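You operate a simulated robot arm through the tools that you are given. There is no shell and no other tool. Be economical: measure what you need, move in short steps, check, and stop when the job is done.

The job below is to be done with a simulated robot arm. You get a single attempt, and the scene is never put back.

TASK
Rub off the stain under the hose coil on the round table.
Fine: slide the coil toward the olive mat till the stain is clear, use the grey rag and put it back, then slide the coil to mid table. What is to be rubbed or washed off counts as gone when no trace of it is left.

The check looks at the end state, three seconds after you hand in, the way a careful person would. Anything else that was tipped, shoved, dropped, spilled or broken makes it a failure.

THE ROBOT
A 7-joint arm with a two-finger parallel gripper, fixed in place. Base frame: the origin is at the foot of the arm, x ahead of it, y to its left, z up. Readings come in cm, degrees, newtons and seconds.
With the tool pointing down near the work surface it reaches from about 10 to 44 cm from the base axis. Its first joint turns from -115.0 to 115.0 degrees. Payload 3.91 kg.
The TCP is the grasp point between the finger pads, 3 cm short of the fingertips. In the tool frame z runs along the fingers and y along their closing line. Largest opening 11 cm; finger width 2, thickness 1; the body of the gripper, 4.8 by 11.2 cm, starts 5.5 cm behind the TCP.
Orientation is that of the tool frame in the base frame, as a unit quaternion [x, y, z, w]. With the fingers straight down and closing along the base's y, the tool's x points along the base's -x, its y along +y and its z along -z.

THE INTERFACE
- The arm moves only by the tool servo_tool. Its arguments are lists of equal length, an entry for each row: "slide": the shift along the tool's x, y, z in cm, a list of three; "angular": the turn, a rotation vector about the tool's x, y, z in degrees, a list of three; "grip": the closure in counts, from 0 (fully open) to 255 (shut). In form: {"slide": [[x, y, z], ...], "angular": [[ax, ay, az], ...], "grip": [grip, ...]}. A call has 1 to 8 rows; each row shifts and turns the commanded pose from where the row before left it, along the tool's axes as they then stand. Each row takes 0.2 s and may step no farther than 5 cm and 8.6 degrees from the row before; otherwise, or with a gripper value out of range, the whole call is refused. Where a pose cannot be reached the arm comes as near as it can. A force on the tool above 80 N (or 10 N above the force at the start of the call, whichever is more), or a blocked arm, ends the call early, and 0.2 s more pass. Each finger travels about 15.3 cm/s and halts on what it meets, pressing with about 30 N; the grip force reading is that of the motor and also rises with nothing between the fingers. The clock runs only during rows and for 0.2 s after the last one: add rows that do not move to give the fingers time. It gives the time, the measured TCP pose, the force on the tool (base axes), the opening and the grip force at its end, in the units of the frame above (readings bear some noise), with the torque about the TCP (base axes, N m) and any sound that the robot's microphone picked up, and new pictures: "pictures" is both (left out), scene, wrist or none.
- Cameras (640 x 400 px; columns grow to the right, rows downward): "scene" is fixed at [22.17, 65.11, 146.66]; the picture's right is [-0.93, -0.38, 0.00], its down [-0.31, 0.75, -0.58] and it looks along [0.22, -0.54, -0.81] (base axes); focal length 314 px, centre (320, 200). "wrist" rides on the gripper at [7.2, 1.7, -10.3] in the tool frame; the picture's right is [-0.23, 0.97, 0.00], its down [-0.76, -0.18, -0.62] and it looks along [-0.61, -0.14, 0.78] (tool axes); focal length 222 px, centre (320, 200). There is no depth. A picture from a camera that has moved, and an enlarged one, comes with that camera's place and axes in the base frame and with its lens.
- move_column(by): slides the trunk up (or, below 0, down) by that many cm; the arm rides with it, the base frame stays. It gives what a move gives, with no picture.
- enlarge(camera, box): a new picture of the part [left, top, right, bottom] of that camera's present view, enlarged. It takes no simulated time.
- close_job(): hands the job in; it is judged then, once.

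Work in short steps. Places have to be worked out from the pictures, the camera data and where the tool is seen: move nearer, look again, correct. Check each grasp and each placing, and mend what went wrong. You have 120 turns and 200 pictures in all, those below and enlarged ones among them. Open the gripper and draw the arm clear of the work before you hand the job in, unless the task says otherwise; then end with one line.

The tools are called as a command line: name --argument value ..., lists and objects as JSON in quotes. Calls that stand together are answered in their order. servo_tool: Moves the arm, as the interface text tells. Its arguments: {"type":"object","properties":{"slide":{"type":"array","items":{"type":"array","items":{"type":"number"}}},"angular":{"type":"array","items":{"type":"array","items":{"type":"number"}}},"grip":{"type":"array","items":{"type":"number"}},"pictures":{"type":"string","enum":["both","scene","wrist","none"]}},"required":["slide","angular","grip"]} The other tools are called the same way: move_column (by) slides the trunk up or down; enlarge (camera, box) takes an enlarged picture of a part of a camera's view; close_job () hands the job in.

At the start:

```text
t: 0.0
tcp_pos: [62.37, 23.35, 105.19]
ee_rot: [0.0, 1.0, 0.0, 0.001]
ft_force: [0.6, -0.3, -0.6]
wrist_torque: [0.0, -0.03, 0.02]
finger_gap: 10.98
grip_force: 0.1
trunk travel left (down, up): [-70.0, 29.0]
```

scene: 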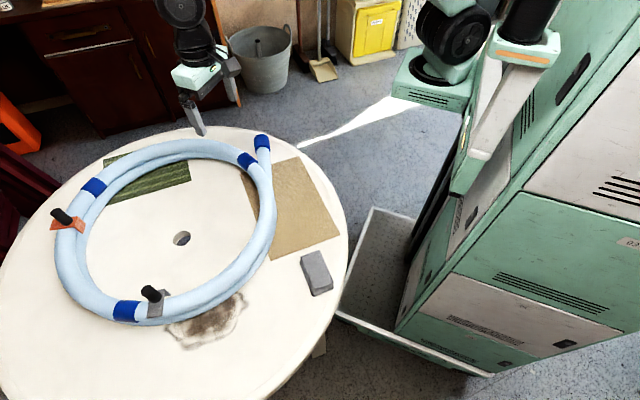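
wrist: 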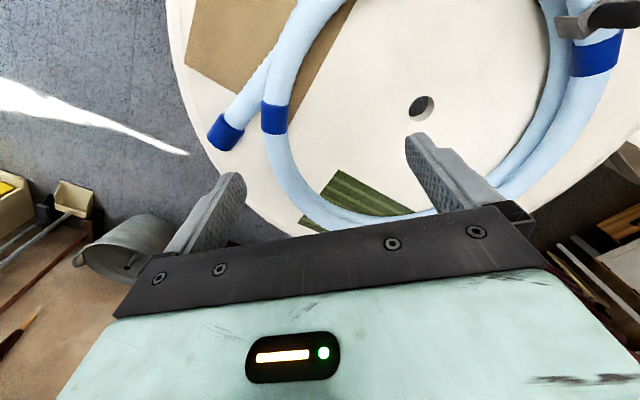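

The table top comes out near z≈72, with its hole near (72,41), the stain near (53,57) and the grey rag near (35,36). I'll look closer at the stain, coil and rag before moving.

enlarge --camera "scene" --box '[40, 200, 360, 400]'

enlarge --camera "scene" --box '[40, 110, 360, 310]'

```text
2.00 times, centred on (200, 300) of scene
camera zoom: at [22.17, 65.11, 146.66], right [-0.93, -0.38, 0.0], down [-0.31, 0.75, -0.58], along [0.22, -0.54, -0.81], focal length 628 px, centre (560, 0)
```

zoom: 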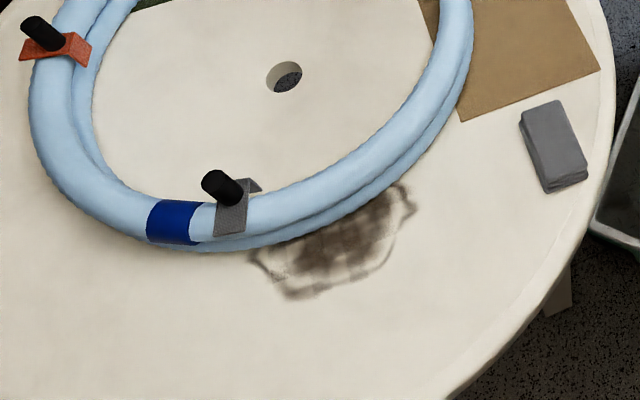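

```text
2.00 times, centred on (200, 210) of scene
camera zoom: at [22.17, 65.11, 146.66], right [-0.93, -0.38, 0.0], down [-0.31, 0.75, -0.58], along [0.22, -0.54, -0.81], focal length 628 px, centre (560, 180)
```

zoom: 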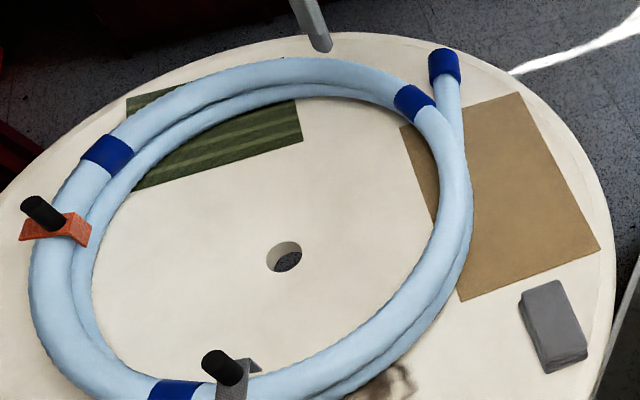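

The coil can be straddled with the fingers near the stain and slid. First I'll lower the trunk 15 cm, which keeps the tool well above the table, then move the arm toward the stain side to test the reach.

move_column --by -15

```text
t: 1.8
tcp_pos: [62.28, 23.39, 90.24]
ee_rot: [0.0, 1.0, 0.0, 0.0]
ft_force: [0.1, 0.4, -0.6]
wrist_torque: [0.0, -0.01, 0.01]
finger_gap: 11.0
grip_force: 0.0
trunk travel left (down, up): [-55.0, 44.0]
```

TCP is at (62,23,90), so the fingertips are 15 cm above the table. I'll move over toward the stain at this height.

servo_tool --slide '[[1.3, 4, 0], [1.3, 4, 0], [1.3, 4, 0], [1.3, 4, 0], [1.3, 4, 0], [1.3, 4, 0], [1.3, 4, 0], [0, 0, 0]]' --angular '[[0, 0, 0], [0, 0, 0], [0, 0, 0], [0, 0, 0], [0, 0, 0], [0, 0, 0], [0, 0, 0], [0, 0, 0]]' --grip '[0, 0, 0, 0, 0, 0, 0, 0]'

```text
t: 3.5
tcp_pos: [53.28, 51.47, 90.35]
ee_rot: [0.0, 1.0, 0.0, 0.0]
ft_force: [0.5, -0.1, 0.0]
wrist_torque: [-0.01, 0.03, 0.0]
finger_gap: 11.0
grip_force: 0.0
trunk travel left (down, up): [-55.0, 44.0]
camera wrist: at [46.02, 53.24, 100.76], right [0.23, 0.97, 0.0], down [0.76, -0.18, 0.62], along [0.61, -0.14, -0.78], focal length 222 px, centre (320, 200)
```

scene: 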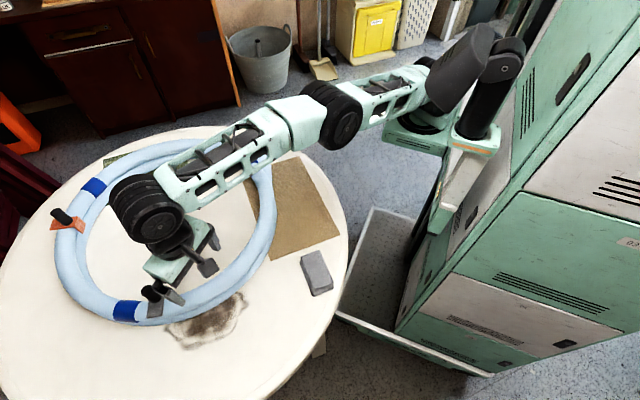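
wrist: 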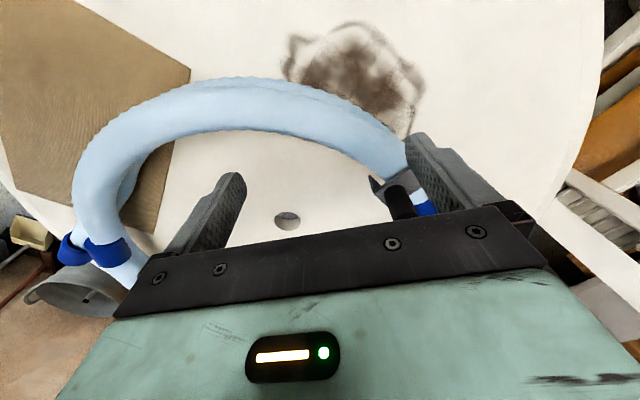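

Reach is fine here. The stain spans about x 47–60, y 48–64, and the coil's mid-hose beside it is about (56,54) on a ring centred near (77,38). I'll turn the tool so the fingers straddle the hose radially and shift over it, staying high.

servo_tool --slide '[[-3.1, 2.8, 0], [0, 0, 0], [0, 0, 0], [0, 0, 0], [0, 0, 0], [0, 0, 0], [0, 0, 0], [0, 0, 0]]' --angular '[[0, 0, 0], [0, 0, -7.6], [0, 0, -7.6], [0, 0, -7.6], [0, 0, -7.6], [0, 0, -7.6], [0, 0, -7.6], [0, 0, -7.4]]' --grip '[0, 0, 0, 0, 0, 0, 0, 0]'

```text
t: 5.3
tcp_pos: [55.11, 51.08, 89.77]
ee_rot: [-0.448, 0.894, 0.0, -0.001]
ft_force: [-0.2, -0.5, 0.8]
wrist_torque: [-0.01, 0.0, 0.0]
finger_gap: 11.02
grip_force: 0.1
out of reach, approached as far as the arm can: row 1
trunk travel left (down, up): [-55.0, 44.0]
camera wrist: at [49.35, 46.33, 100.35], right [-0.64, 0.77, 0.0], down [0.6, 0.5, 0.62], along [0.48, 0.4, -0.78], focal length 222 px, centre (320, 200)
```

scene: 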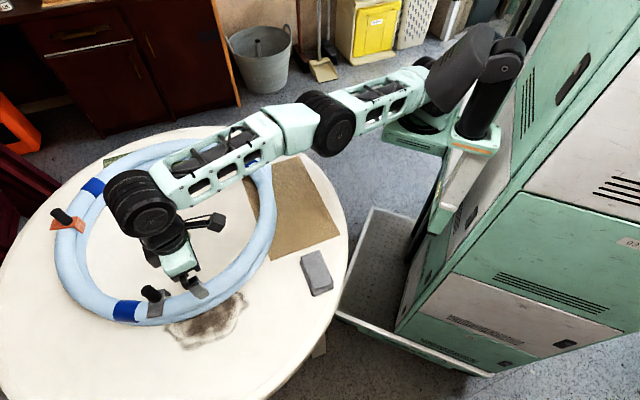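
wrist: 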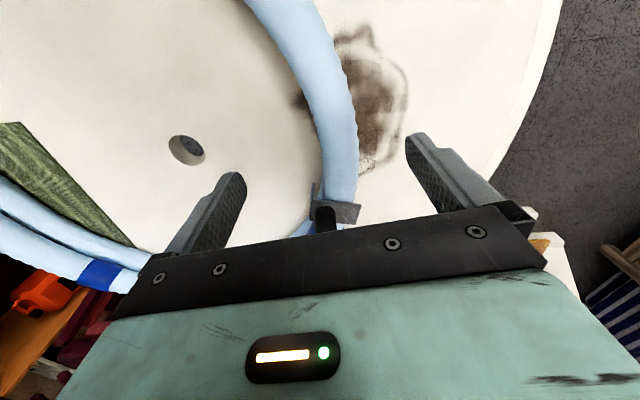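

The arm ran out of reach at about 75 cm. I'll check whether lowering the trunk extends the reach: down 6 cm (tips still ~9 cm above the table), then an outward nudge.

move_column --by -6

servo_tool --slide '[[0, 0, -3], [0, 0, -3], [0, 4, 0], [0, 0, 0]]' --angular '[[0, 0, 0], [0, 0, 0], [0, 0, 0], [0, 0, 0]]' --grip '[0, 0, 0, 0]' --pictures "none"

```text
t: 6.3
tcp_pos: [55.05, 51.06, 83.81]
ee_rot: [-0.447, 0.894, 0.0, 0.001]
ft_force: [0.2, 0.5, -0.1]
wrist_torque: [0.0, -0.02, 0.02]
finger_gap: 11.02
grip_force: 0.1
trunk travel left (down, up): [-49.0, 50.0]
```

```text
t: 7.3
tcp_pos: [51.09, 51.6, 89.43]
ee_rot: [-0.446, 0.895, 0.0, 0.001]
ft_force: [-0.6, -0.3, -0.8]
wrist_torque: [0.01, 0.0, 0.01]
finger_gap: 10.98
grip_force: 0.1
out of reach, approached as far as the arm can: row 1, 2, 3
trunk travel left (down, up): [-49.0, 50.0]
```

Lowering the trunk reduced the reach, so the wrist already sits above the shoulder. I'll raise the trunk and lower the tool instead.

move_column --by 14

servo_tool --slide '[[0, 0, 4.5], [0, 0, 4.5], [0, 0, 4.5], [0, 0, 4.5], [0, 0, 0]]' --angular '[[0, 0, 0], [0, 0, 0], [0, 0, 0], [0, 0, 0], [0, 0, 0]]' --grip '[0, 0, 0, 0, 0]'

```text
t: 9.0
tcp_pos: [51.09, 51.43, 103.38]
ee_rot: [-0.446, 0.895, -0.001, 0.0]
ft_force: [0.9, 0.0, 0.9]
wrist_torque: [0.0, 0.0, -0.01]
finger_gap: 11.01
grip_force: 0.0
trunk travel left (down, up): [-63.0, 36.0]
```

```text
t: 10.2
tcp_pos: [52.0, 53.53, 85.77]
ee_rot: [-0.447, 0.894, 0.0, 0.0]
ft_force: [-0.5, 0.8, 0.5]
wrist_torque: [0.0, 0.02, -0.02]
finger_gap: 11.0
grip_force: 0.1
out of reach, approached as far as the arm can: row 1, 2, 3
trunk travel left (down, up): [-63.0, 36.0]
camera wrist: at [46.33, 48.86, 96.27], right [-0.64, 0.77, 0.0], down [0.6, 0.5, 0.62], along [0.48, 0.4, -0.78], focal length 222 px, centre (320, 200)
```

scene: 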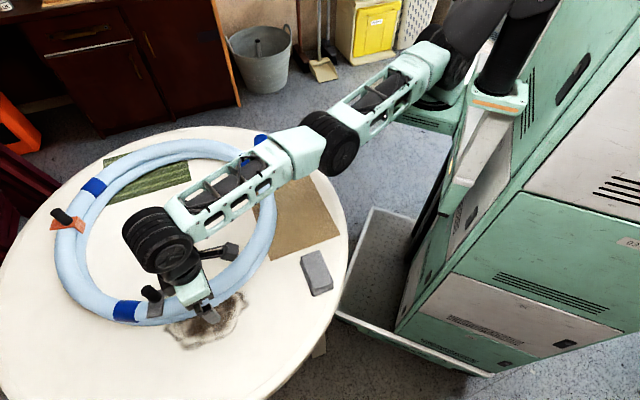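
wrist: 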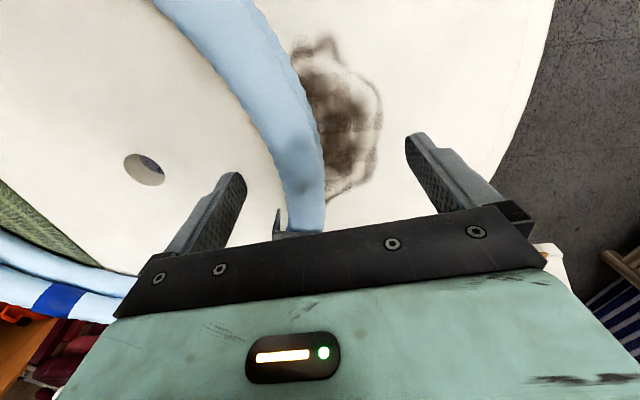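

The hose beside the stain has its centre near (55,51.5) and is about 6.5 cm wide. I'll centre the fingers over it at (54.6,50.8) and come down partway to check.

servo_tool --slide '[[0.6, -3.7, 0], [0, 0, 2], [0, 0, 2], [0, 0, 0]]' --angular '[[0, 0, 0], [0, 0, 0], [0, 0, 0], [0, 0, 0]]' --grip '[0, 0, 0, 0]'

```text
t: 11.2
tcp_pos: [55.14, 51.94, 81.75]
ee_rot: [-0.446, 0.895, 0.0, 0.0]
ft_force: [-0.5, 0.7, 0.7]
wrist_torque: [-0.02, -0.01, -0.03]
finger_gap: 11.01
grip_force: 0.0
out of reach, approached as far as the arm can: row 1
trunk travel left (down, up): [-63.0, 36.0]
camera wrist: at [49.48, 47.27, 92.28], right [-0.64, 0.77, 0.0], down [0.6, 0.5, 0.62], along [0.48, 0.4, -0.78], focal length 222 px, centre (320, 200)
```

scene: 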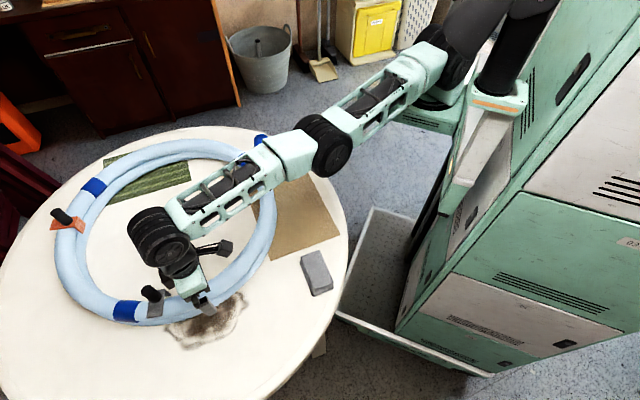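
wrist: 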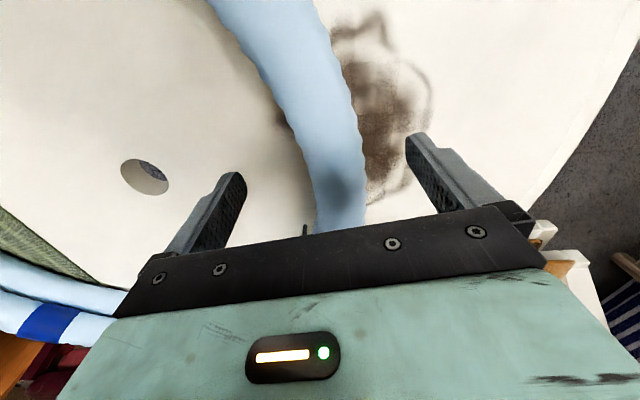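

The hose lies centred between the fingers with about 2.7 cm free on each side. I'll descend carefully, watching the force.

servo_tool --slide '[[0, 0, 2], [0, 0, 2], [0, 0, 1], [0, 0, 0]]' --angular '[[0, 0, 0], [0, 0, 0], [0, 0, 0], [0, 0, 0]]' --grip '[0, 0, 0, 0]'

enlarge --camera "scene" --box '[100, 220, 300, 345]'

```text
t: 12.2
tcp_pos: [55.04, 51.86, 76.75]
ee_rot: [-0.446, 0.895, 0.0, -0.001]
ft_force: [-0.4, -0.5, 0.3]
wrist_torque: [0.0, 0.0, 0.05]
finger_gap: 11.02
grip_force: 0.1
trunk travel left (down, up): [-63.0, 36.0]
camera wrist: at [49.42, 47.14, 87.23], right [-0.64, 0.77, 0.0], down [0.6, 0.5, 0.62], along [0.48, 0.4, -0.78], focal length 222 px, centre (320, 200)
```

scene: 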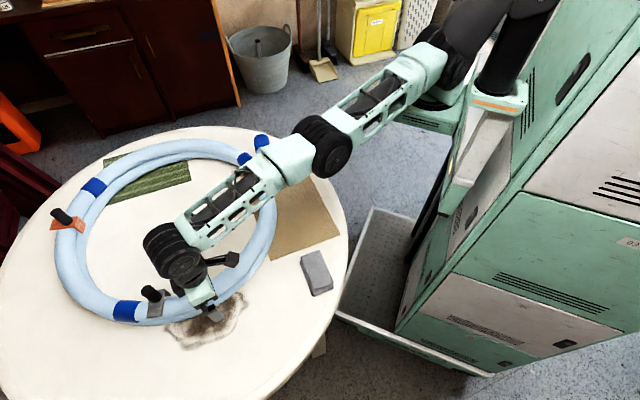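
wrist: 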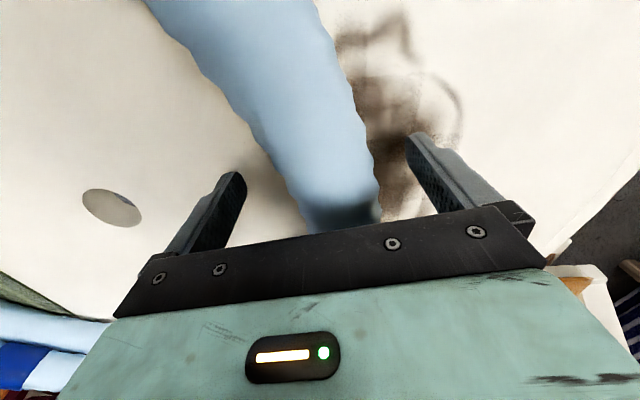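

```text
3.20 times, centred on (200, 282) of scene
camera zoom: at [22.17, 65.11, 146.66], right [-0.93, -0.38, 0.0], down [-0.31, 0.75, -0.58], along [0.22, -0.54, -0.81], focal length 1004 px, centre (704, -64)
```

zoom: 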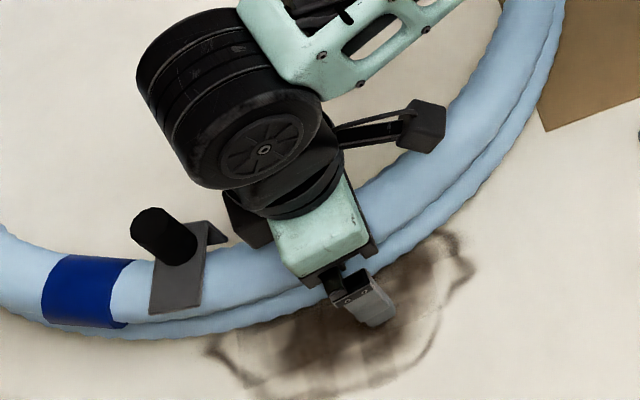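

The tips are ~1.5 cm above the table with the hose between them. I'll go down a little more and close partly to take up the slack.

servo_tool --slide '[[0, 0, 0.7], [0, 0, 0], [0, 0, 0], [0, 0, 0]]' --angular '[[0, 0, 0], [0, 0, 0], [0, 0, 0], [0, 0, 0]]' --grip '[0, 90, 90, 90]' --pictures "wrist"

```text
t: 13.2
tcp_pos: [55.01, 51.83, 76.13]
ee_rot: [-0.446, 0.895, 0.001, -0.001]
ft_force: [0.0, 0.2, 0.2]
wrist_torque: [0.01, 0.01, 0.01]
finger_gap: 7.11
grip_force: 0.1
out of reach, approached as far as the arm can: row 1
trunk travel left (down, up): [-63.0, 36.0]
camera wrist: at [49.37, 47.09, 86.55], right [-0.64, 0.77, 0.0], down [0.6, 0.5, 0.62], along [0.48, 0.4, -0.78], focal length 222 px, centre (320, 200)
```

wrist: 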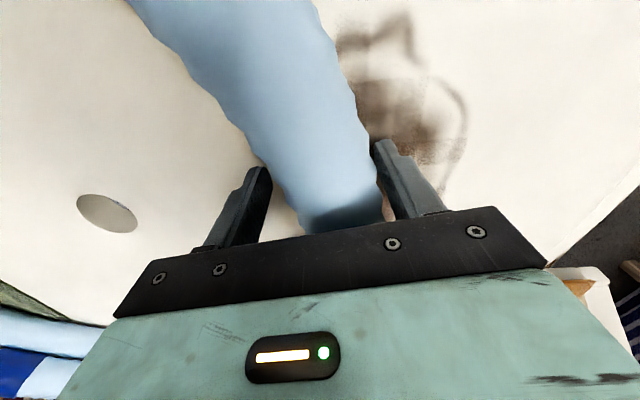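

The reach limit is about 76 cm with the tool vertical. Tilting the fingertips outward, about tool y and along the hose tangent, extends it. I'll tilt 21° and then start pushing the coil toward the olive mat.

servo_tool --slide '[[0, 0, 0], [0, 0, 0], [0, 0, 0], [0, -1, 0], [0, -1, 0], [0, -1, 0], [0, 0, 0]]' --angular '[[0, -7, 0], [0, -7, 0], [0, -7, 0], [0, 0, 0], [0, 0, 0], [0, 0, 0], [0, 0, 0]]' --grip '[90, 90, 90, 90, 90, 90, 90]'

```text
t: 14.8
tcp_pos: [60.81, 56.58, 76.07]
ee_rot: [-0.437, 0.879, 0.084, 0.169]
ft_force: [-9.7, 8.9, 48.9]
wrist_torque: [-2.24, 0.54, -0.56]
finger_gap: 7.11
grip_force: 0.1
out of reach, approached as far as the arm can: row 1, 2, 3, 5
trunk travel left (down, up): [-63.0, 36.0]
camera wrist: at [53.11, 49.2, 83.13], right [-0.65, 0.75, 0.09], down [0.43, 0.27, 0.86], along [0.63, 0.6, -0.5], focal length 222 px, centre (320, 200)
```

scene: 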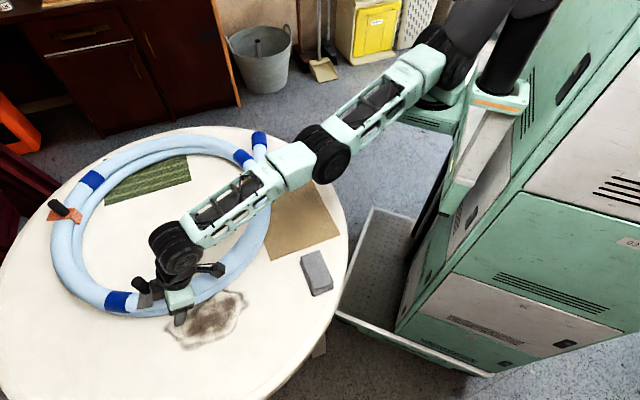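
wrist: 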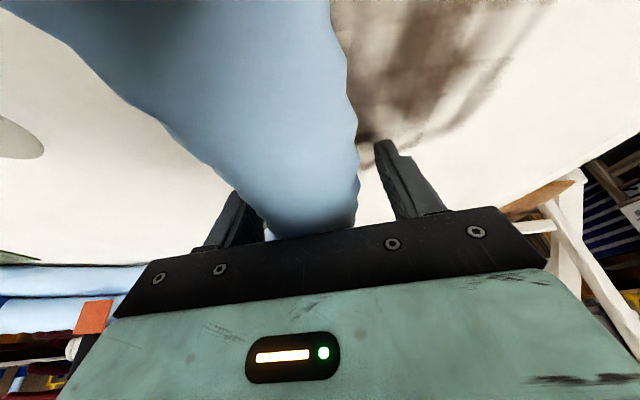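

The tool overshot outward to (60.8,56.6) and presses with 49 N, probably on the table or the clip. I'll lift straight up 2 cm and look.

servo_tool --slide '[[-0.37, 0, -0.93], [-0.37, 0, -0.93], [0, 0, 0]]' --angular '[[0, 0, 0], [0, 0, 0], [0, 0, 0]]' --grip '[90, 90, 90]' --pictures "wrist"

enlarge --camera "scene" --box '[80, 220, 280, 345]'

```text
t: 15.6
tcp_pos: [60.9, 56.48, 76.85]
ee_rot: [-0.438, 0.88, 0.08, 0.162]
ft_force: [0.9, 0.2, -0.4]
wrist_torque: [0.0, -0.01, 0.0]
finger_gap: 7.08
grip_force: 0.0
out of reach, approached as far as the arm can: row 2
trunk travel left (down, up): [-63.0, 36.0]
camera wrist: at [53.25, 49.2, 84.16], right [-0.65, 0.76, 0.08], down [0.44, 0.29, 0.85], along [0.62, 0.59, -0.52], focal length 222 px, centre (320, 200)
```

wrist: 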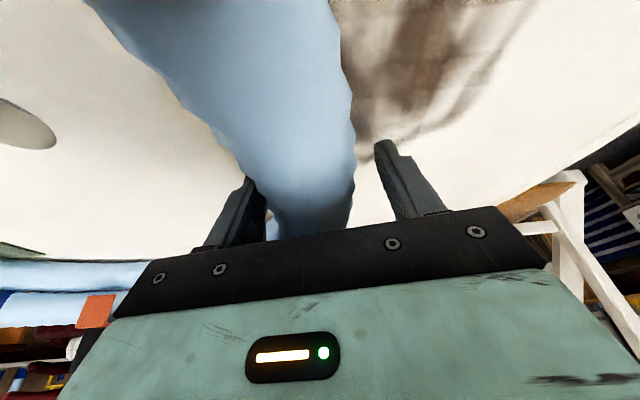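

```text
3.20 times, centred on (180, 282) of scene
camera zoom: at [22.17, 65.11, 146.66], right [-0.93, -0.38, 0.0], down [-0.31, 0.75, -0.58], along [0.22, -0.54, -0.81], focal length 1004 px, centre (768, -64)
```

zoom: 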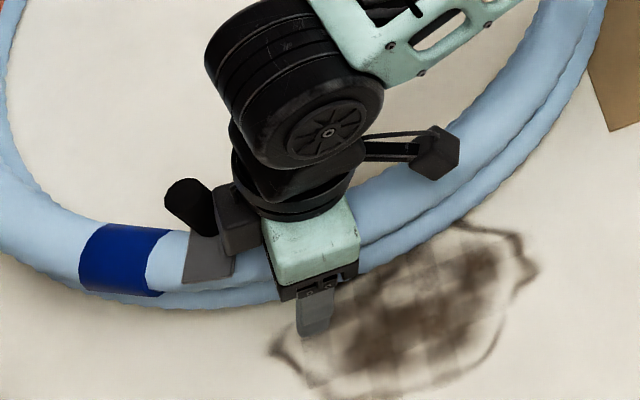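

The push worked: the stain is nearly clear and the force is gone. I'll back off 2.5 cm along the hose, away from the clip and the reach limit, then push about 4 cm more.

servo_tool --slide '[[1.4, 0, -0.55], [0.93, 0, -0.37], [0, -1, 0.2], [0, -1, 0.2], [0, -1, 0], [0, -1, 0], [0, 0, 0]]' --angular '[[0, 0, 0], [0, 0, 0], [0, 0, 0], [0, 0, 0], [0, 0, 0], [0, 0, 0], [0, 0, 0]]' --grip '[90, 90, 90, 90, 90, 90, 90]'

enlarge --camera "scene" --box '[80, 220, 280, 345]'

```text
t: 17.2
tcp_pos: [64.17, 54.61, 76.54]
ee_rot: [-0.439, 0.88, 0.081, 0.163]
ft_force: [-3.3, 3.5, 0.7]
wrist_torque: [-0.13, -0.12, -0.16]
finger_gap: 7.36
grip_force: 2.5
out of reach, approached as far as the arm can: row 1, 2
trunk travel left (down, up): [-63.0, 36.0]
camera wrist: at [56.53, 47.28, 83.75], right [-0.65, 0.76, 0.08], down [0.44, 0.28, 0.85], along [0.62, 0.59, -0.51], focal length 222 px, centre (320, 200)
```

scene: 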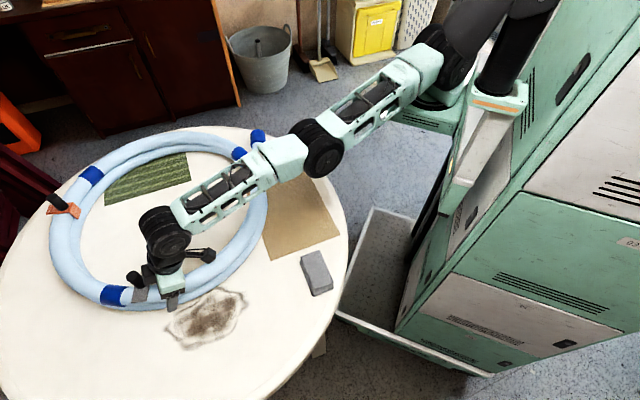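
wrist: 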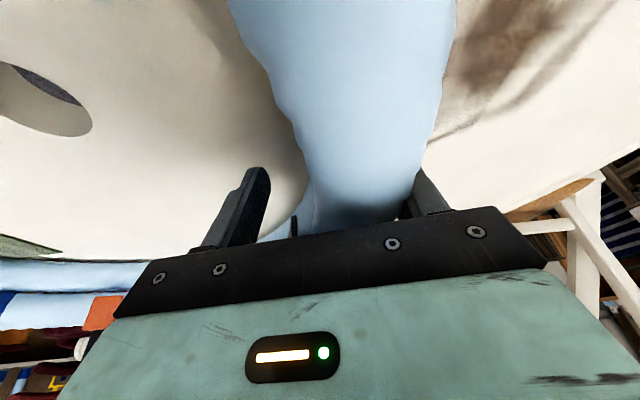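

```text
3.20 times, centred on (180, 282) of scene
camera zoom: at [22.17, 65.11, 146.66], right [-0.93, -0.38, 0.0], down [-0.31, 0.75, -0.58], along [0.22, -0.54, -0.81], focal length 1004 px, centre (768, -64)
```

zoom: 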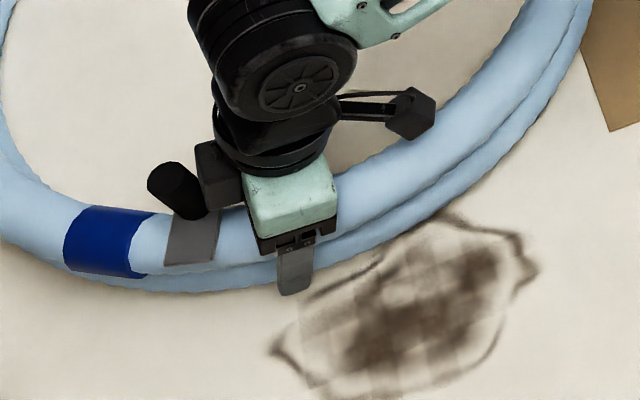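

The stain is now fully clear of the coil. Before pushing further for wiping margin, I'll check the far side of the coil against the table edge.

enlarge --camera "scene" --box '[30, 110, 290, 272]'

```text
2.46 times, centred on (160, 191) of scene
camera zoom: at [22.17, 65.11, 146.66], right [-0.93, -0.38, 0.0], down [-0.31, 0.75, -0.58], along [0.22, -0.54, -0.81], focal length 772 px, centre (714, 222)
```

zoom: 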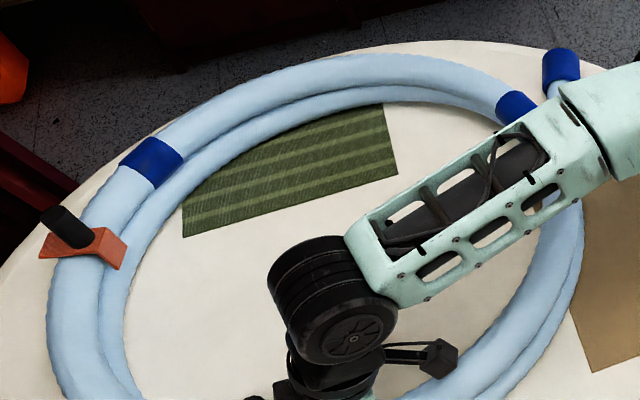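

There's still some table margin on the far side, so I'll push just 1.2 cm more, then open and lift away.

servo_tool --slide '[[0, -0.6, 0], [0, -0.6, 0], [0, 0.8, 0], [-1.1, 0, -2.8], [-1.1, 0, -2.8], [-1.1, 0, -2.8], [0, 0, 0]]' --angular '[[0, 0, 0], [0, 0, 0], [0, 0, 0], [0, 0, 0], [0, 0, 0], [0, 0, 0], [0, 0, 0]]' --grip '[90, 90, 70, 30, 0, 0, 0]'

```text
t: 18.8
tcp_pos: [64.98, 54.89, 85.53]
ee_rot: [-0.439, 0.88, 0.081, 0.162]
ft_force: [-0.2, -0.1, -0.3]
wrist_torque: [0.03, -0.01, -0.02]
finger_gap: 11.02
grip_force: 0.2
out of reach, approached as far as the arm can: row 1, 5
trunk travel left (down, up): [-63.0, 36.0]
camera wrist: at [57.33, 47.54, 92.77], right [-0.65, 0.76, 0.08], down [0.44, 0.28, 0.85], along [0.62, 0.59, -0.51], focal length 222 px, centre (320, 200)
```

scene: 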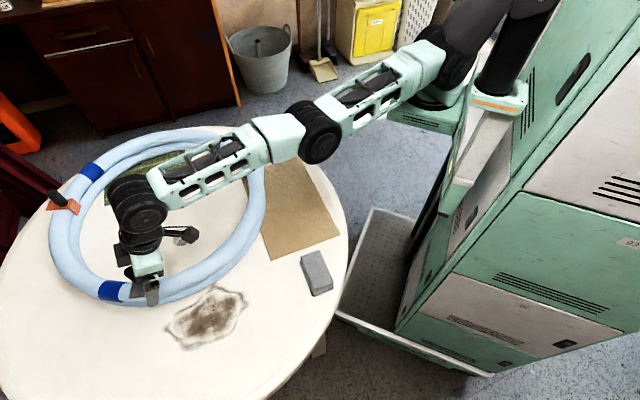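
wrist: 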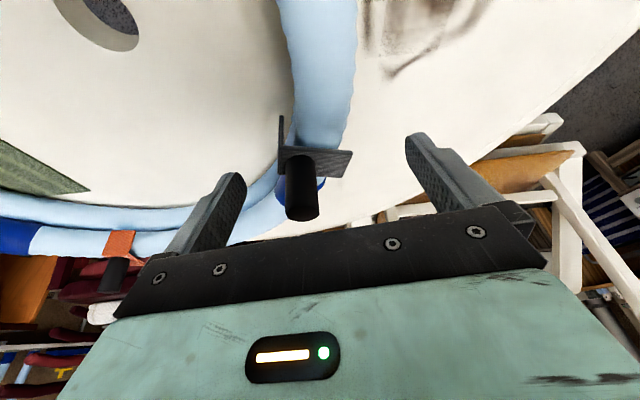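

The stain is entirely exposed with a gap to the coil. Next is the rag at about (34.5,37), some 5×10 cm with its long axis near (-0.64,0.77). I'll lift, untilt and travel back toward it.

servo_tool --slide '[[-1.5, 0, -3.7], [-1.1, 0, -2.8], [3, 0, 0], [3, 0, 0], [3, 0, 0], [3.8, 2.5, 0], [3.8, 2.5, 0], [3.8, 2.5, 0]]' --angular '[[0, 0, 0], [0, 0, 0], [0, 7, 0], [0, 7, 0], [0, 5, 0], [0, 0, 0], [0, 0, 0], [0, 0, 0]]' --grip '[0, 0, 0, 0, 0, 0, 0, 0]' --pictures "none"

```text
t: 20.6
tcp_pos: [52.49, 53.82, 91.03]
ee_rot: [-0.446, 0.895, 0.007, 0.014]
ft_force: [0.2, -0.6, 0.5]
wrist_torque: [-0.01, 0.01, -0.01]
finger_gap: 11.0
grip_force: 0.0
out of reach, approached as far as the arm can: row 4, 5, 6, 7, 8
trunk travel left (down, up): [-63.0, 36.0]
```

Now at (52.5,53.8,91) and nearly vertical. I'll continue inward toward the rag.

servo_tool --slide '[[4, 0.5, 0], [4, 0.5, 0], [4, 0.5, 0], [4, 0.5, 0], [0, 0, 0]]' --angular '[[0, 1.8, 0], [0, 0, 0], [0, 0, 0], [0, 0, 0], [0, 0, 0]]' --grip '[0, 0, 0, 0, 0]' --pictures "none"

```text
t: 21.8
tcp_pos: [47.55, 55.12, 91.51]
ee_rot: [-0.447, 0.895, 0.0, 0.001]
ft_force: [0.3, 0.2, 0.3]
wrist_torque: [0.01, -0.03, -0.01]
finger_gap: 10.99
grip_force: 0.1
out of reach, approached as far as the arm can: row 1, 2, 3, 4
trunk travel left (down, up): [-63.0, 36.0]
```

The arm isn't tracking the inward command, and it may be stuck near a joint limit. I'll look at both pictures.

servo_tool --slide '[[0, 0, 0]]' --angular '[[0, 0, 0]]' --grip '[0]'

```text
t: 22.2
tcp_pos: [47.66, 55.19, 91.59]
ee_rot: [-0.446, 0.895, 0.0, 0.0]
ft_force: [-0.4, -0.1, -0.1]
wrist_torque: [-0.02, 0.01, 0.03]
finger_gap: 10.99
grip_force: 0.1
trunk travel left (down, up): [-63.0, 36.0]
camera wrist: at [41.95, 50.42, 102.12], right [-0.64, 0.77, 0.0], down [0.6, 0.5, 0.62], along [0.48, 0.4, -0.78], focal length 222 px, centre (320, 200)
```

scene: 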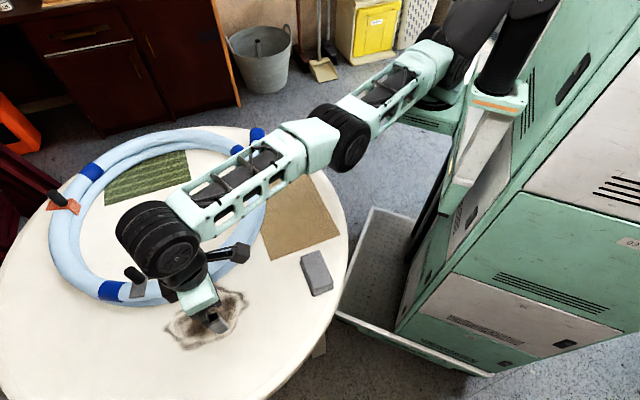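
wrist: 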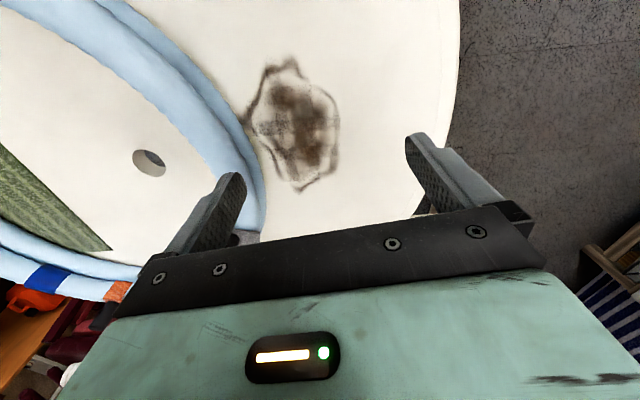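

The arm is stretched nearly straight, so inward motion is singular. I'll try combining upward and small inward steps to unfold the elbow.

servo_tool --slide '[[0.5, 0, -2], [0.5, 0, -2], [0.5, 0, -2], [0.5, 0, -2], [0, 0, 0]]' --angular '[[0, 0, 0], [0, 0, 0], [0, 0, 0], [0, 0, 0], [0, 0, 0]]' --grip '[0, 0, 0, 0, 0]' --pictures "none"

```text
t: 23.4
tcp_pos: [46.7, 54.16, 99.73]
ee_rot: [-0.446, 0.895, 0.0, 0.0]
ft_force: [-0.7, 0.7, -0.7]
wrist_torque: [0.01, 0.02, 0.0]
finger_gap: 10.99
grip_force: 0.1
out of reach, approached as far as the arm can: row 2
trunk travel left (down, up): [-63.0, 36.0]
```

That tracked, with r now 71.5. I'll continue inward in smaller steps.

servo_tool --slide '[[1, 0, 0], [1, 0, 0], [1.5, 0, 0], [1.5, 0, 0], [2, 0, 0], [2, 0, 0], [2, 0, 0], [0, 0, 0]]' --angular '[[0, 0, 0], [0, 0, 0], [0, 0, 0], [0, 0, 0], [0, 0, 0], [0, 0, 0], [0, 0, 0], [0, 0, 0]]' --grip '[0, 0, 0, 0, 0, 0, 0, 0]' --pictures "scene"

```text
t: 25.2
tcp_pos: [44.77, 54.71, 101.1]
ee_rot: [-0.446, 0.895, 0.0, 0.001]
ft_force: [0.4, 0.4, -0.2]
wrist_torque: [-0.02, 0.0, 0.04]
finger_gap: 10.99
grip_force: 0.0
out of reach, approached as far as the arm can: row 1, 2, 3, 4, 5, 6, 7
trunk travel left (down, up): [-63.0, 36.0]
```

scene: 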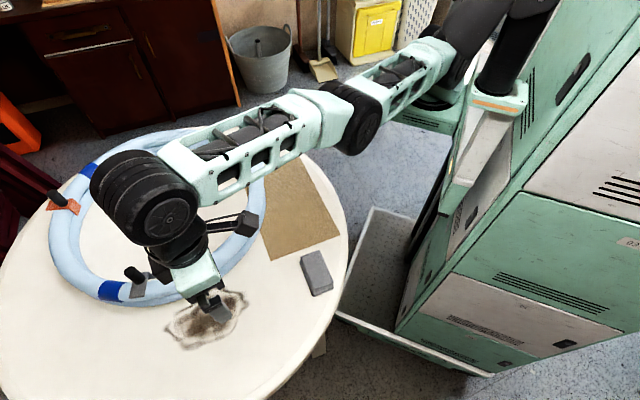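

It's blocked, likely by a wrist limit at this yaw. The rag grasp needs the tool yawed the other way anyway, so I'll rotate back and see if that frees it.

servo_tool --slide '[[0, 0, 0], [0, 0, 0], [0, 0, 0], [0, 0, 0], [0, 0, 0], [0, 0, 0], [0, 0, 0], [0, 0, 0]]' --angular '[[0, 0, 8], [0, 0, 8], [0, 0, 8], [0, 0, 8], [0, 0, 8], [0, 0, 8], [0, 0, 5], [0, 0, 0]]' --grip '[0, 0, 0, 0, 0, 0, 0, 0]' --pictures "scene"

```text
t: 27.0
tcp_pos: [44.79, 54.51, 100.99]
ee_rot: [-0.001, 1.0, 0.002, 0.001]
ft_force: [0.0, 0.0, -0.3]
wrist_torque: [0.0, 0.0, -0.01]
finger_gap: 11.01
grip_force: 0.1
trunk travel left (down, up): [-63.0, 36.0]
```

scene: 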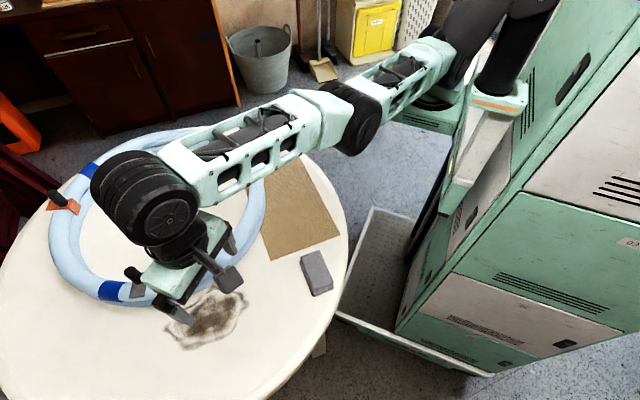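

Yaw only turned the last joint. Now I'll test base −x and −y moves to see what is blocked.

servo_tool --slide '[[0, -2, 0], [0, -2, 0], [0, -2, 0], [0, 0, 0]]' --angular '[[0, 0, 0], [0, 0, 0], [0, 0, 0], [0, 0, 0]]' --grip '[0, 0, 0, 0]' --pictures "none"

servo_tool --slide '[[2, 0, 0], [2, 0, 0], [2, 0, 0], [0, 0, 0]]' --angular '[[0, 0, 0], [0, 0, 0], [0, 0, 0], [0, 0, 0]]' --grip '[0, 0, 0, 0]' --pictures "none"

```text
t: 28.0
tcp_pos: [45.6, 54.09, 101.64]
ee_rot: [-0.001, 1.0, 0.001, 0.002]
ft_force: [-0.4, 0.0, 0.0]
wrist_torque: [0.01, 0.03, 0.02]
finger_gap: 10.99
grip_force: 0.1
out of reach, approached as far as the arm can: row 1, 2, 3
trunk travel left (down, up): [-63.0, 36.0]
```

```text
t: 29.0
tcp_pos: [40.16, 55.62, 101.93]
ee_rot: [0.0, 1.0, 0.0, 0.001]
ft_force: [-0.1, 0.3, -0.3]
wrist_torque: [0.0, -0.04, 0.02]
finger_gap: 10.98
grip_force: 0.0
out of reach, approached as far as the arm can: row 1, 2, 3
trunk travel left (down, up): [-63.0, 36.0]
```

Only −x motion works; decreasing y is blocked. I suspect a wrist limit after the tilt. I'll test tilting the tips toward the base while moving −y.

servo_tool --slide '[[0, 0, 0], [0, 0, 0], [0, -2, 0], [0, -2, 0], [0, -2, 0], [0, 0, 0]]' --angular '[[6, 4.5, 0], [6, 4.5, 0], [0, 0, 0], [0, 0, 0], [0, 0, 0], [0, 0, 0]]' --grip '[0, 0, 0, 0, 0, 0]' --pictures "scene"

```text
t: 30.4
tcp_pos: [38.38, 51.37, 103.28]
ee_rot: [0.0, 0.992, -0.103, -0.077]
ft_force: [-0.7, -0.1, 0.0]
wrist_torque: [0.02, -0.03, -0.01]
finger_gap: 11.0
grip_force: 0.0
out of reach, approached as far as the arm can: row 1, 2, 3, 4, 5
trunk travel left (down, up): [-63.0, 36.0]
```

scene: 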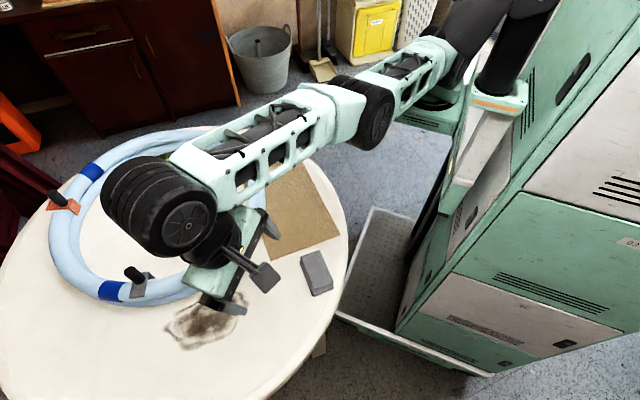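

Inference: the wrist can only sit in a shell about 63–76 cm from the shoulder. Nearer work therefore needs the shoulder well above the tool, so for the rag (r≈50) I'll raise the trunk fully and then lower the tool.

move_column --by 36

servo_tool --slide '[[0, 0, 4], [0, 0, 4], [0, 0, 4], [0, 0, 4], [0, 0, 4], [0, 0, 4], [0, 0, 4], [0, 0, 0]]' --angular '[[-6, -4.5, 0], [-6, -4.5, 0], [0, 0, 0], [0, 0, 0], [0, 0, 0], [0, 0, 0], [0, 0, 0], [0, 0, 0]]' --grip '[0, 0, 0, 0, 0, 0, 0, 0]' --pictures "scene"

```text
t: 33.9
tcp_pos: [38.46, 51.23, 139.16]
ee_rot: [0.0, 0.992, -0.103, -0.077]
ft_force: [-0.3, -0.2, -1.0]
wrist_torque: [-0.03, 0.0, 0.0]
finger_gap: 11.02
grip_force: 0.1
trunk travel left (down, up): [-99.0, 0.0]
```

```text
t: 35.7
tcp_pos: [39.42, 57.86, 112.86]
ee_rot: [0.0, 1.0, 0.003, 0.001]
ft_force: [0.5, 0.1, 0.0]
wrist_torque: [0.0, 0.02, -0.01]
finger_gap: 11.03
grip_force: 0.0
out of reach, approached as far as the arm can: row 1, 2, 3, 4
trunk travel left (down, up): [-99.0, 0.0]
```

scene: 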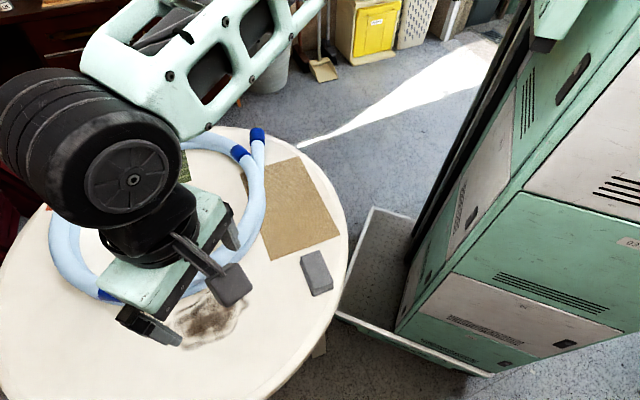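

That works: no limits on the last rows. I'll continue down while drawing inward.

servo_tool --slide '[[0, 0, 4], [0.3, -1.5, 4], [0.3, -2, 4], [0.3, -3, 4], [0.3, -3, 4], [0.3, -2, 2], [0, 0, 0]]' --angular '[[0, 0, 0], [0, 0, 8], [0, 0, 8], [0, 0, 8], [0, 0, 8], [0, 0, 8], [0, 0, 0]]' --grip '[0, 0, 0, 0, 0, 0, 0]' --pictures "scene"

```text
t: 37.3
tcp_pos: [34.66, 46.82, 90.87]
ee_rot: [0.342, 0.94, 0.002, 0.0]
ft_force: [0.4, -1.0, 0.2]
wrist_torque: [-0.04, 0.03, 0.0]
finger_gap: 11.02
grip_force: 0.1
out of reach, approached as far as the arm can: row 1
trunk travel left (down, up): [-99.0, 0.0]
```

scene: 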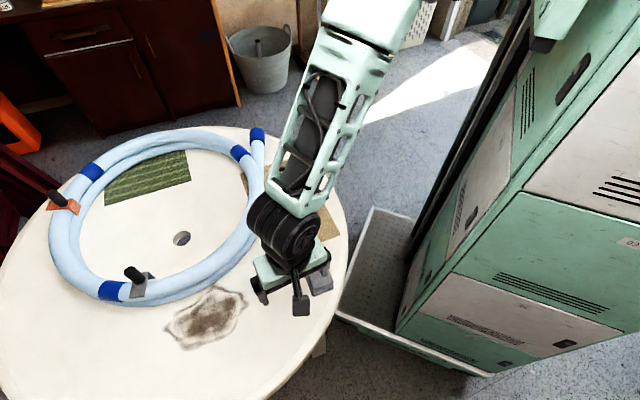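

Working as predicted. I'll move over the rag at z≈84 and finish the yaw.

servo_tool --slide '[[-1.5, -1.9, 1.7], [-1.5, -1.9, 1.7], [-1.5, -1.9, 1.7], [-1.5, -1.9, 1.7], [0, 0, 0], [0, 0, 0], [0, 0, 0]]' --angular '[[0, 0, 0], [0, 0, 0], [0, 0, 0], [0, 0, 0], [0, 0, 5], [0, 0, 5], [0, 0, 0]]' --grip '[0, 0, 0, 0, 0, 0, 0]'

enlarge --camera "scene" --box '[240, 200, 400, 300]'

```text
t: 38.9
tcp_pos: [34.41, 37.17, 84.03]
ee_rot: [0.423, 0.906, 0.001, 0.0]
ft_force: [-0.1, 0.8, 0.3]
wrist_torque: [-0.02, 0.0, 0.01]
finger_gap: 11.02
grip_force: 0.0
trunk travel left (down, up): [-99.0, 0.0]
camera wrist: at [30.99, 43.88, 94.63], right [0.89, 0.45, 0.0], down [0.35, -0.7, 0.62], along [0.28, -0.55, -0.78], focal length 222 px, centre (320, 200)
```

scene: 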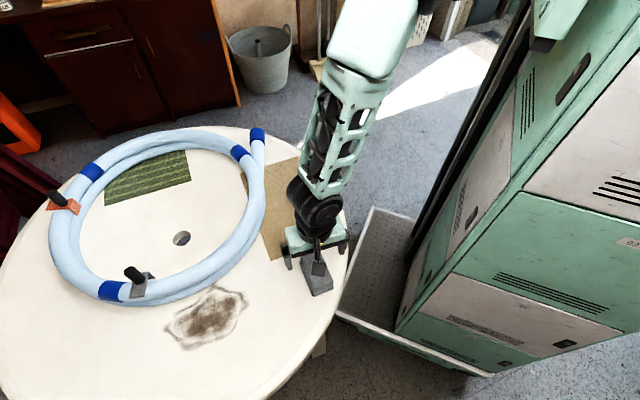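
wrist: 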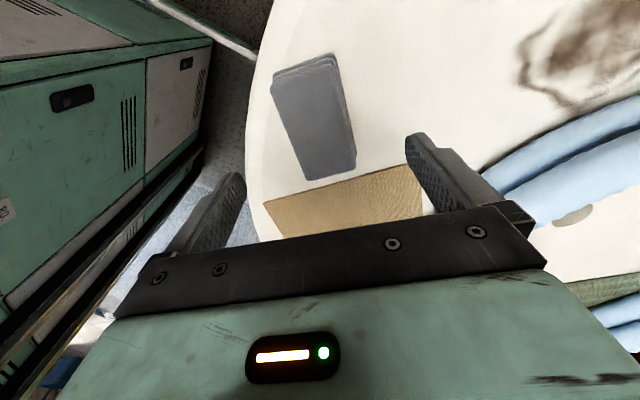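

```text
4.00 times, centred on (320, 250) of scene
camera zoom: at [22.17, 65.11, 146.66], right [-0.93, -0.38, 0.0], down [-0.31, 0.75, -0.58], along [0.22, -0.54, -0.81], focal length 1255 px, centre (320, 0)
```

zoom: 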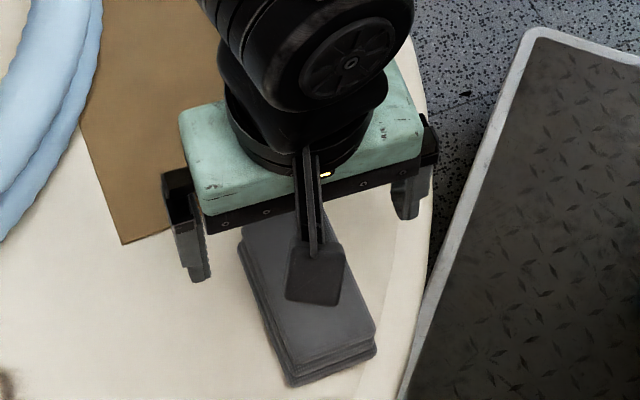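

The rag centre is about (34.1,37.4) with its short axis along the closing line. I'll descend to just above the table, then step down to sense contact.

servo_tool --slide '[[0.35, 0, 3], [0, 0, 3], [0, 0, 1.2], [0, 0, 0]]' --angular '[[0, 0, 0], [0, 0, 0], [0, 0, 0], [0, 0, 0]]' --grip '[0, 0, 0, 0]'

enlarge --camera "scene" --box '[240, 210, 400, 310]'

```text
t: 39.9
tcp_pos: [34.13, 37.52, 76.79]
ee_rot: [0.422, 0.907, 0.001, 0.0]
ft_force: [-0.1, 0.0, 0.0]
wrist_torque: [-0.02, -0.01, 0.0]
finger_gap: 11.01
grip_force: 0.0
trunk travel left (down, up): [-99.0, 0.0]
camera wrist: at [30.8, 44.21, 87.32], right [0.89, 0.45, 0.0], down [0.35, -0.7, 0.62], along [0.28, -0.55, -0.78], focal length 222 px, centre (320, 200)
```

scene: 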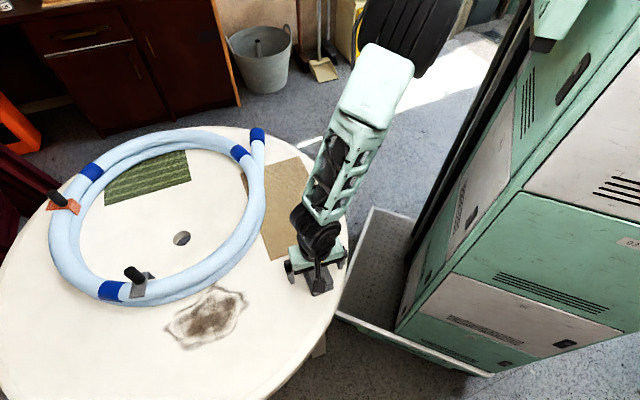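
wrist: 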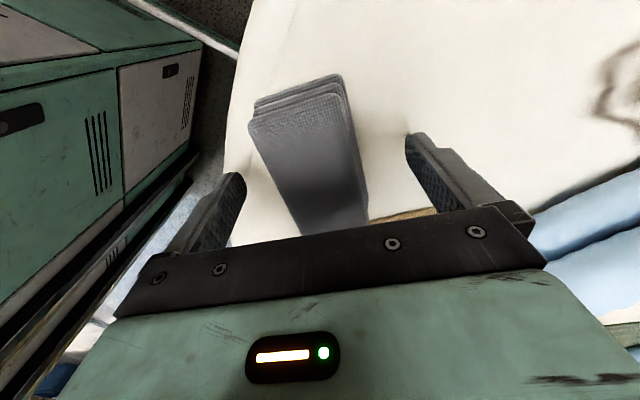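

```text
4.00 times, centred on (320, 260) of scene
camera zoom: at [22.17, 65.11, 146.66], right [-0.93, -0.38, 0.0], down [-0.31, 0.75, -0.58], along [0.22, -0.54, -0.81], focal length 1255 px, centre (320, -40)
```

zoom: 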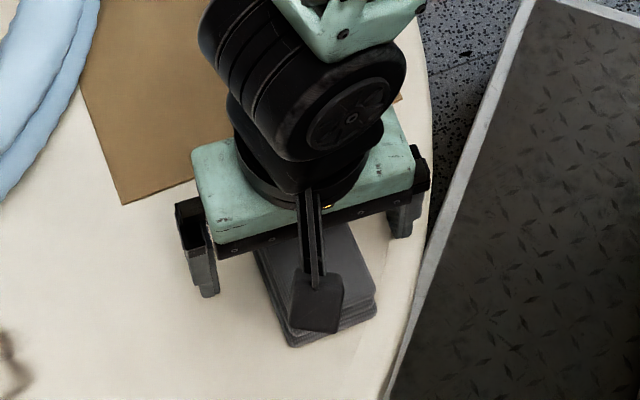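

The fingers straddle the folded rag. I'll step down slightly to find the table height.

servo_tool --slide '[[0, 0, 0.4], [0, 0, 0.3], [0, 0, 0]]' --angular '[[0, 0, 0], [0, 0, 0], [0, 0, 0]]' --grip '[0, 0, 0]' --pictures "none"

servo_tool --slide '[[0, 0, 0.3], [0, 0, 0.3], [0, 0, 0]]' --angular '[[0, 0, 0], [0, 0, 0], [0, 0, 0]]' --grip '[0, 0, 0]' --pictures "none"

```text
t: 40.7
tcp_pos: [34.14, 37.62, 76.26]
ee_rot: [0.421, 0.907, 0.003, -0.001]
ft_force: [0.9, 0.0, -0.6]
wrist_torque: [-0.02, 0.02, 0.0]
finger_gap: 11.01
grip_force: 0.1
trunk travel left (down, up): [-99.0, 0.0]
```

```text
t: 41.5
tcp_pos: [34.17, 37.57, 75.65]
ee_rot: [0.424, 0.906, 0.002, 0.0]
ft_force: [-0.2, 0.3, 0.4]
wrist_torque: [-0.01, 0.03, -0.03]
finger_gap: 10.99
grip_force: 0.1
trunk travel left (down, up): [-99.0, 0.0]
```

No contact yet at tip height 72.65, so I'll go a little lower.

servo_tool --slide '[[0, 0, 0.3], [0, 0, 0.3], [0, 0, 0]]' --angular '[[0, 0, 0], [0, 0, 0], [0, 0, 0]]' --grip '[0, 0, 0]' --pictures "none"

servo_tool --slide '[[0, 0, 0.3], [0, 0, 0]]' --angular '[[0, 0, 0], [0, 0, 0]]' --grip '[0, 0]' --pictures "none"

```text
t: 42.3
tcp_pos: [34.31, 37.51, 75.03]
ee_rot: [0.423, 0.906, 0.002, 0.001]
ft_force: [-0.6, -1.9, 3.9]
wrist_torque: [-0.22, 0.2, 0.01]
finger_gap: 10.99
grip_force: 0.0
trunk travel left (down, up): [-99.0, 0.0]
```

```text
t: 42.9
tcp_pos: [34.23, 37.69, 74.91]
ee_rot: [0.422, 0.907, 0.002, -0.001]
ft_force: [1.4, -15.5, 63.8]
wrist_torque: [-3.06, 2.8, 0.49]
finger_gap: 11.03
grip_force: 0.0
trunk travel left (down, up): [-99.0, 0.0]
```

The table is at z=72.0. I'll raise 1 cm so the rag protrudes under the fingertips, then close on it.

servo_tool --slide '[[0, 0, -0.6], [0, 0, -0.6], [0, 0, 0], [0, 0, 0], [0, 0, 0], [0, 0, 0]]' --angular '[[0, 0, 0], [0, 0, 0], [0, 0, 0], [0, 0, 0], [0, 0, 0], [0, 0, 0]]' --grip '[0, 0, 255, 255, 255, 255]'

```text
t: 44.3
tcp_pos: [34.12, 37.5, 75.92]
ee_rot: [0.422, 0.906, 0.002, 0.0]
ft_force: [0.2, -0.2, 0.2]
wrist_torque: [0.01, 0.01, 0.0]
finger_gap: 5.82
grip_force: 30.3
trunk travel left (down, up): [-99.0, 0.0]
camera wrist: at [30.79, 44.2, 86.41], right [0.89, 0.45, 0.0], down [0.35, -0.7, 0.62], along [0.28, -0.55, -0.78], focal length 222 px, centre (320, 200)
```

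scene: 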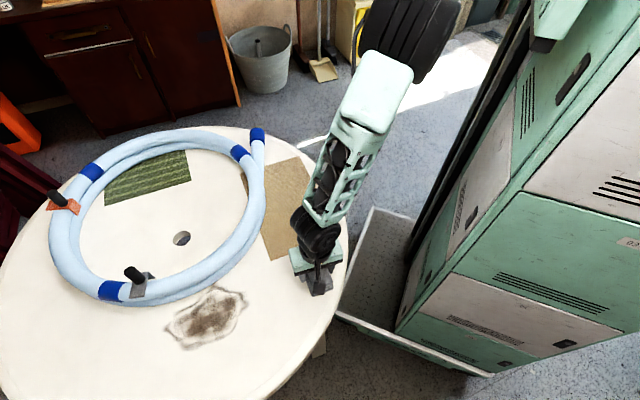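
wrist: 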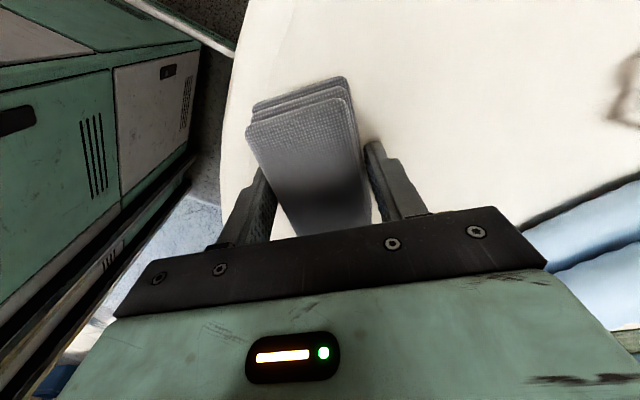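

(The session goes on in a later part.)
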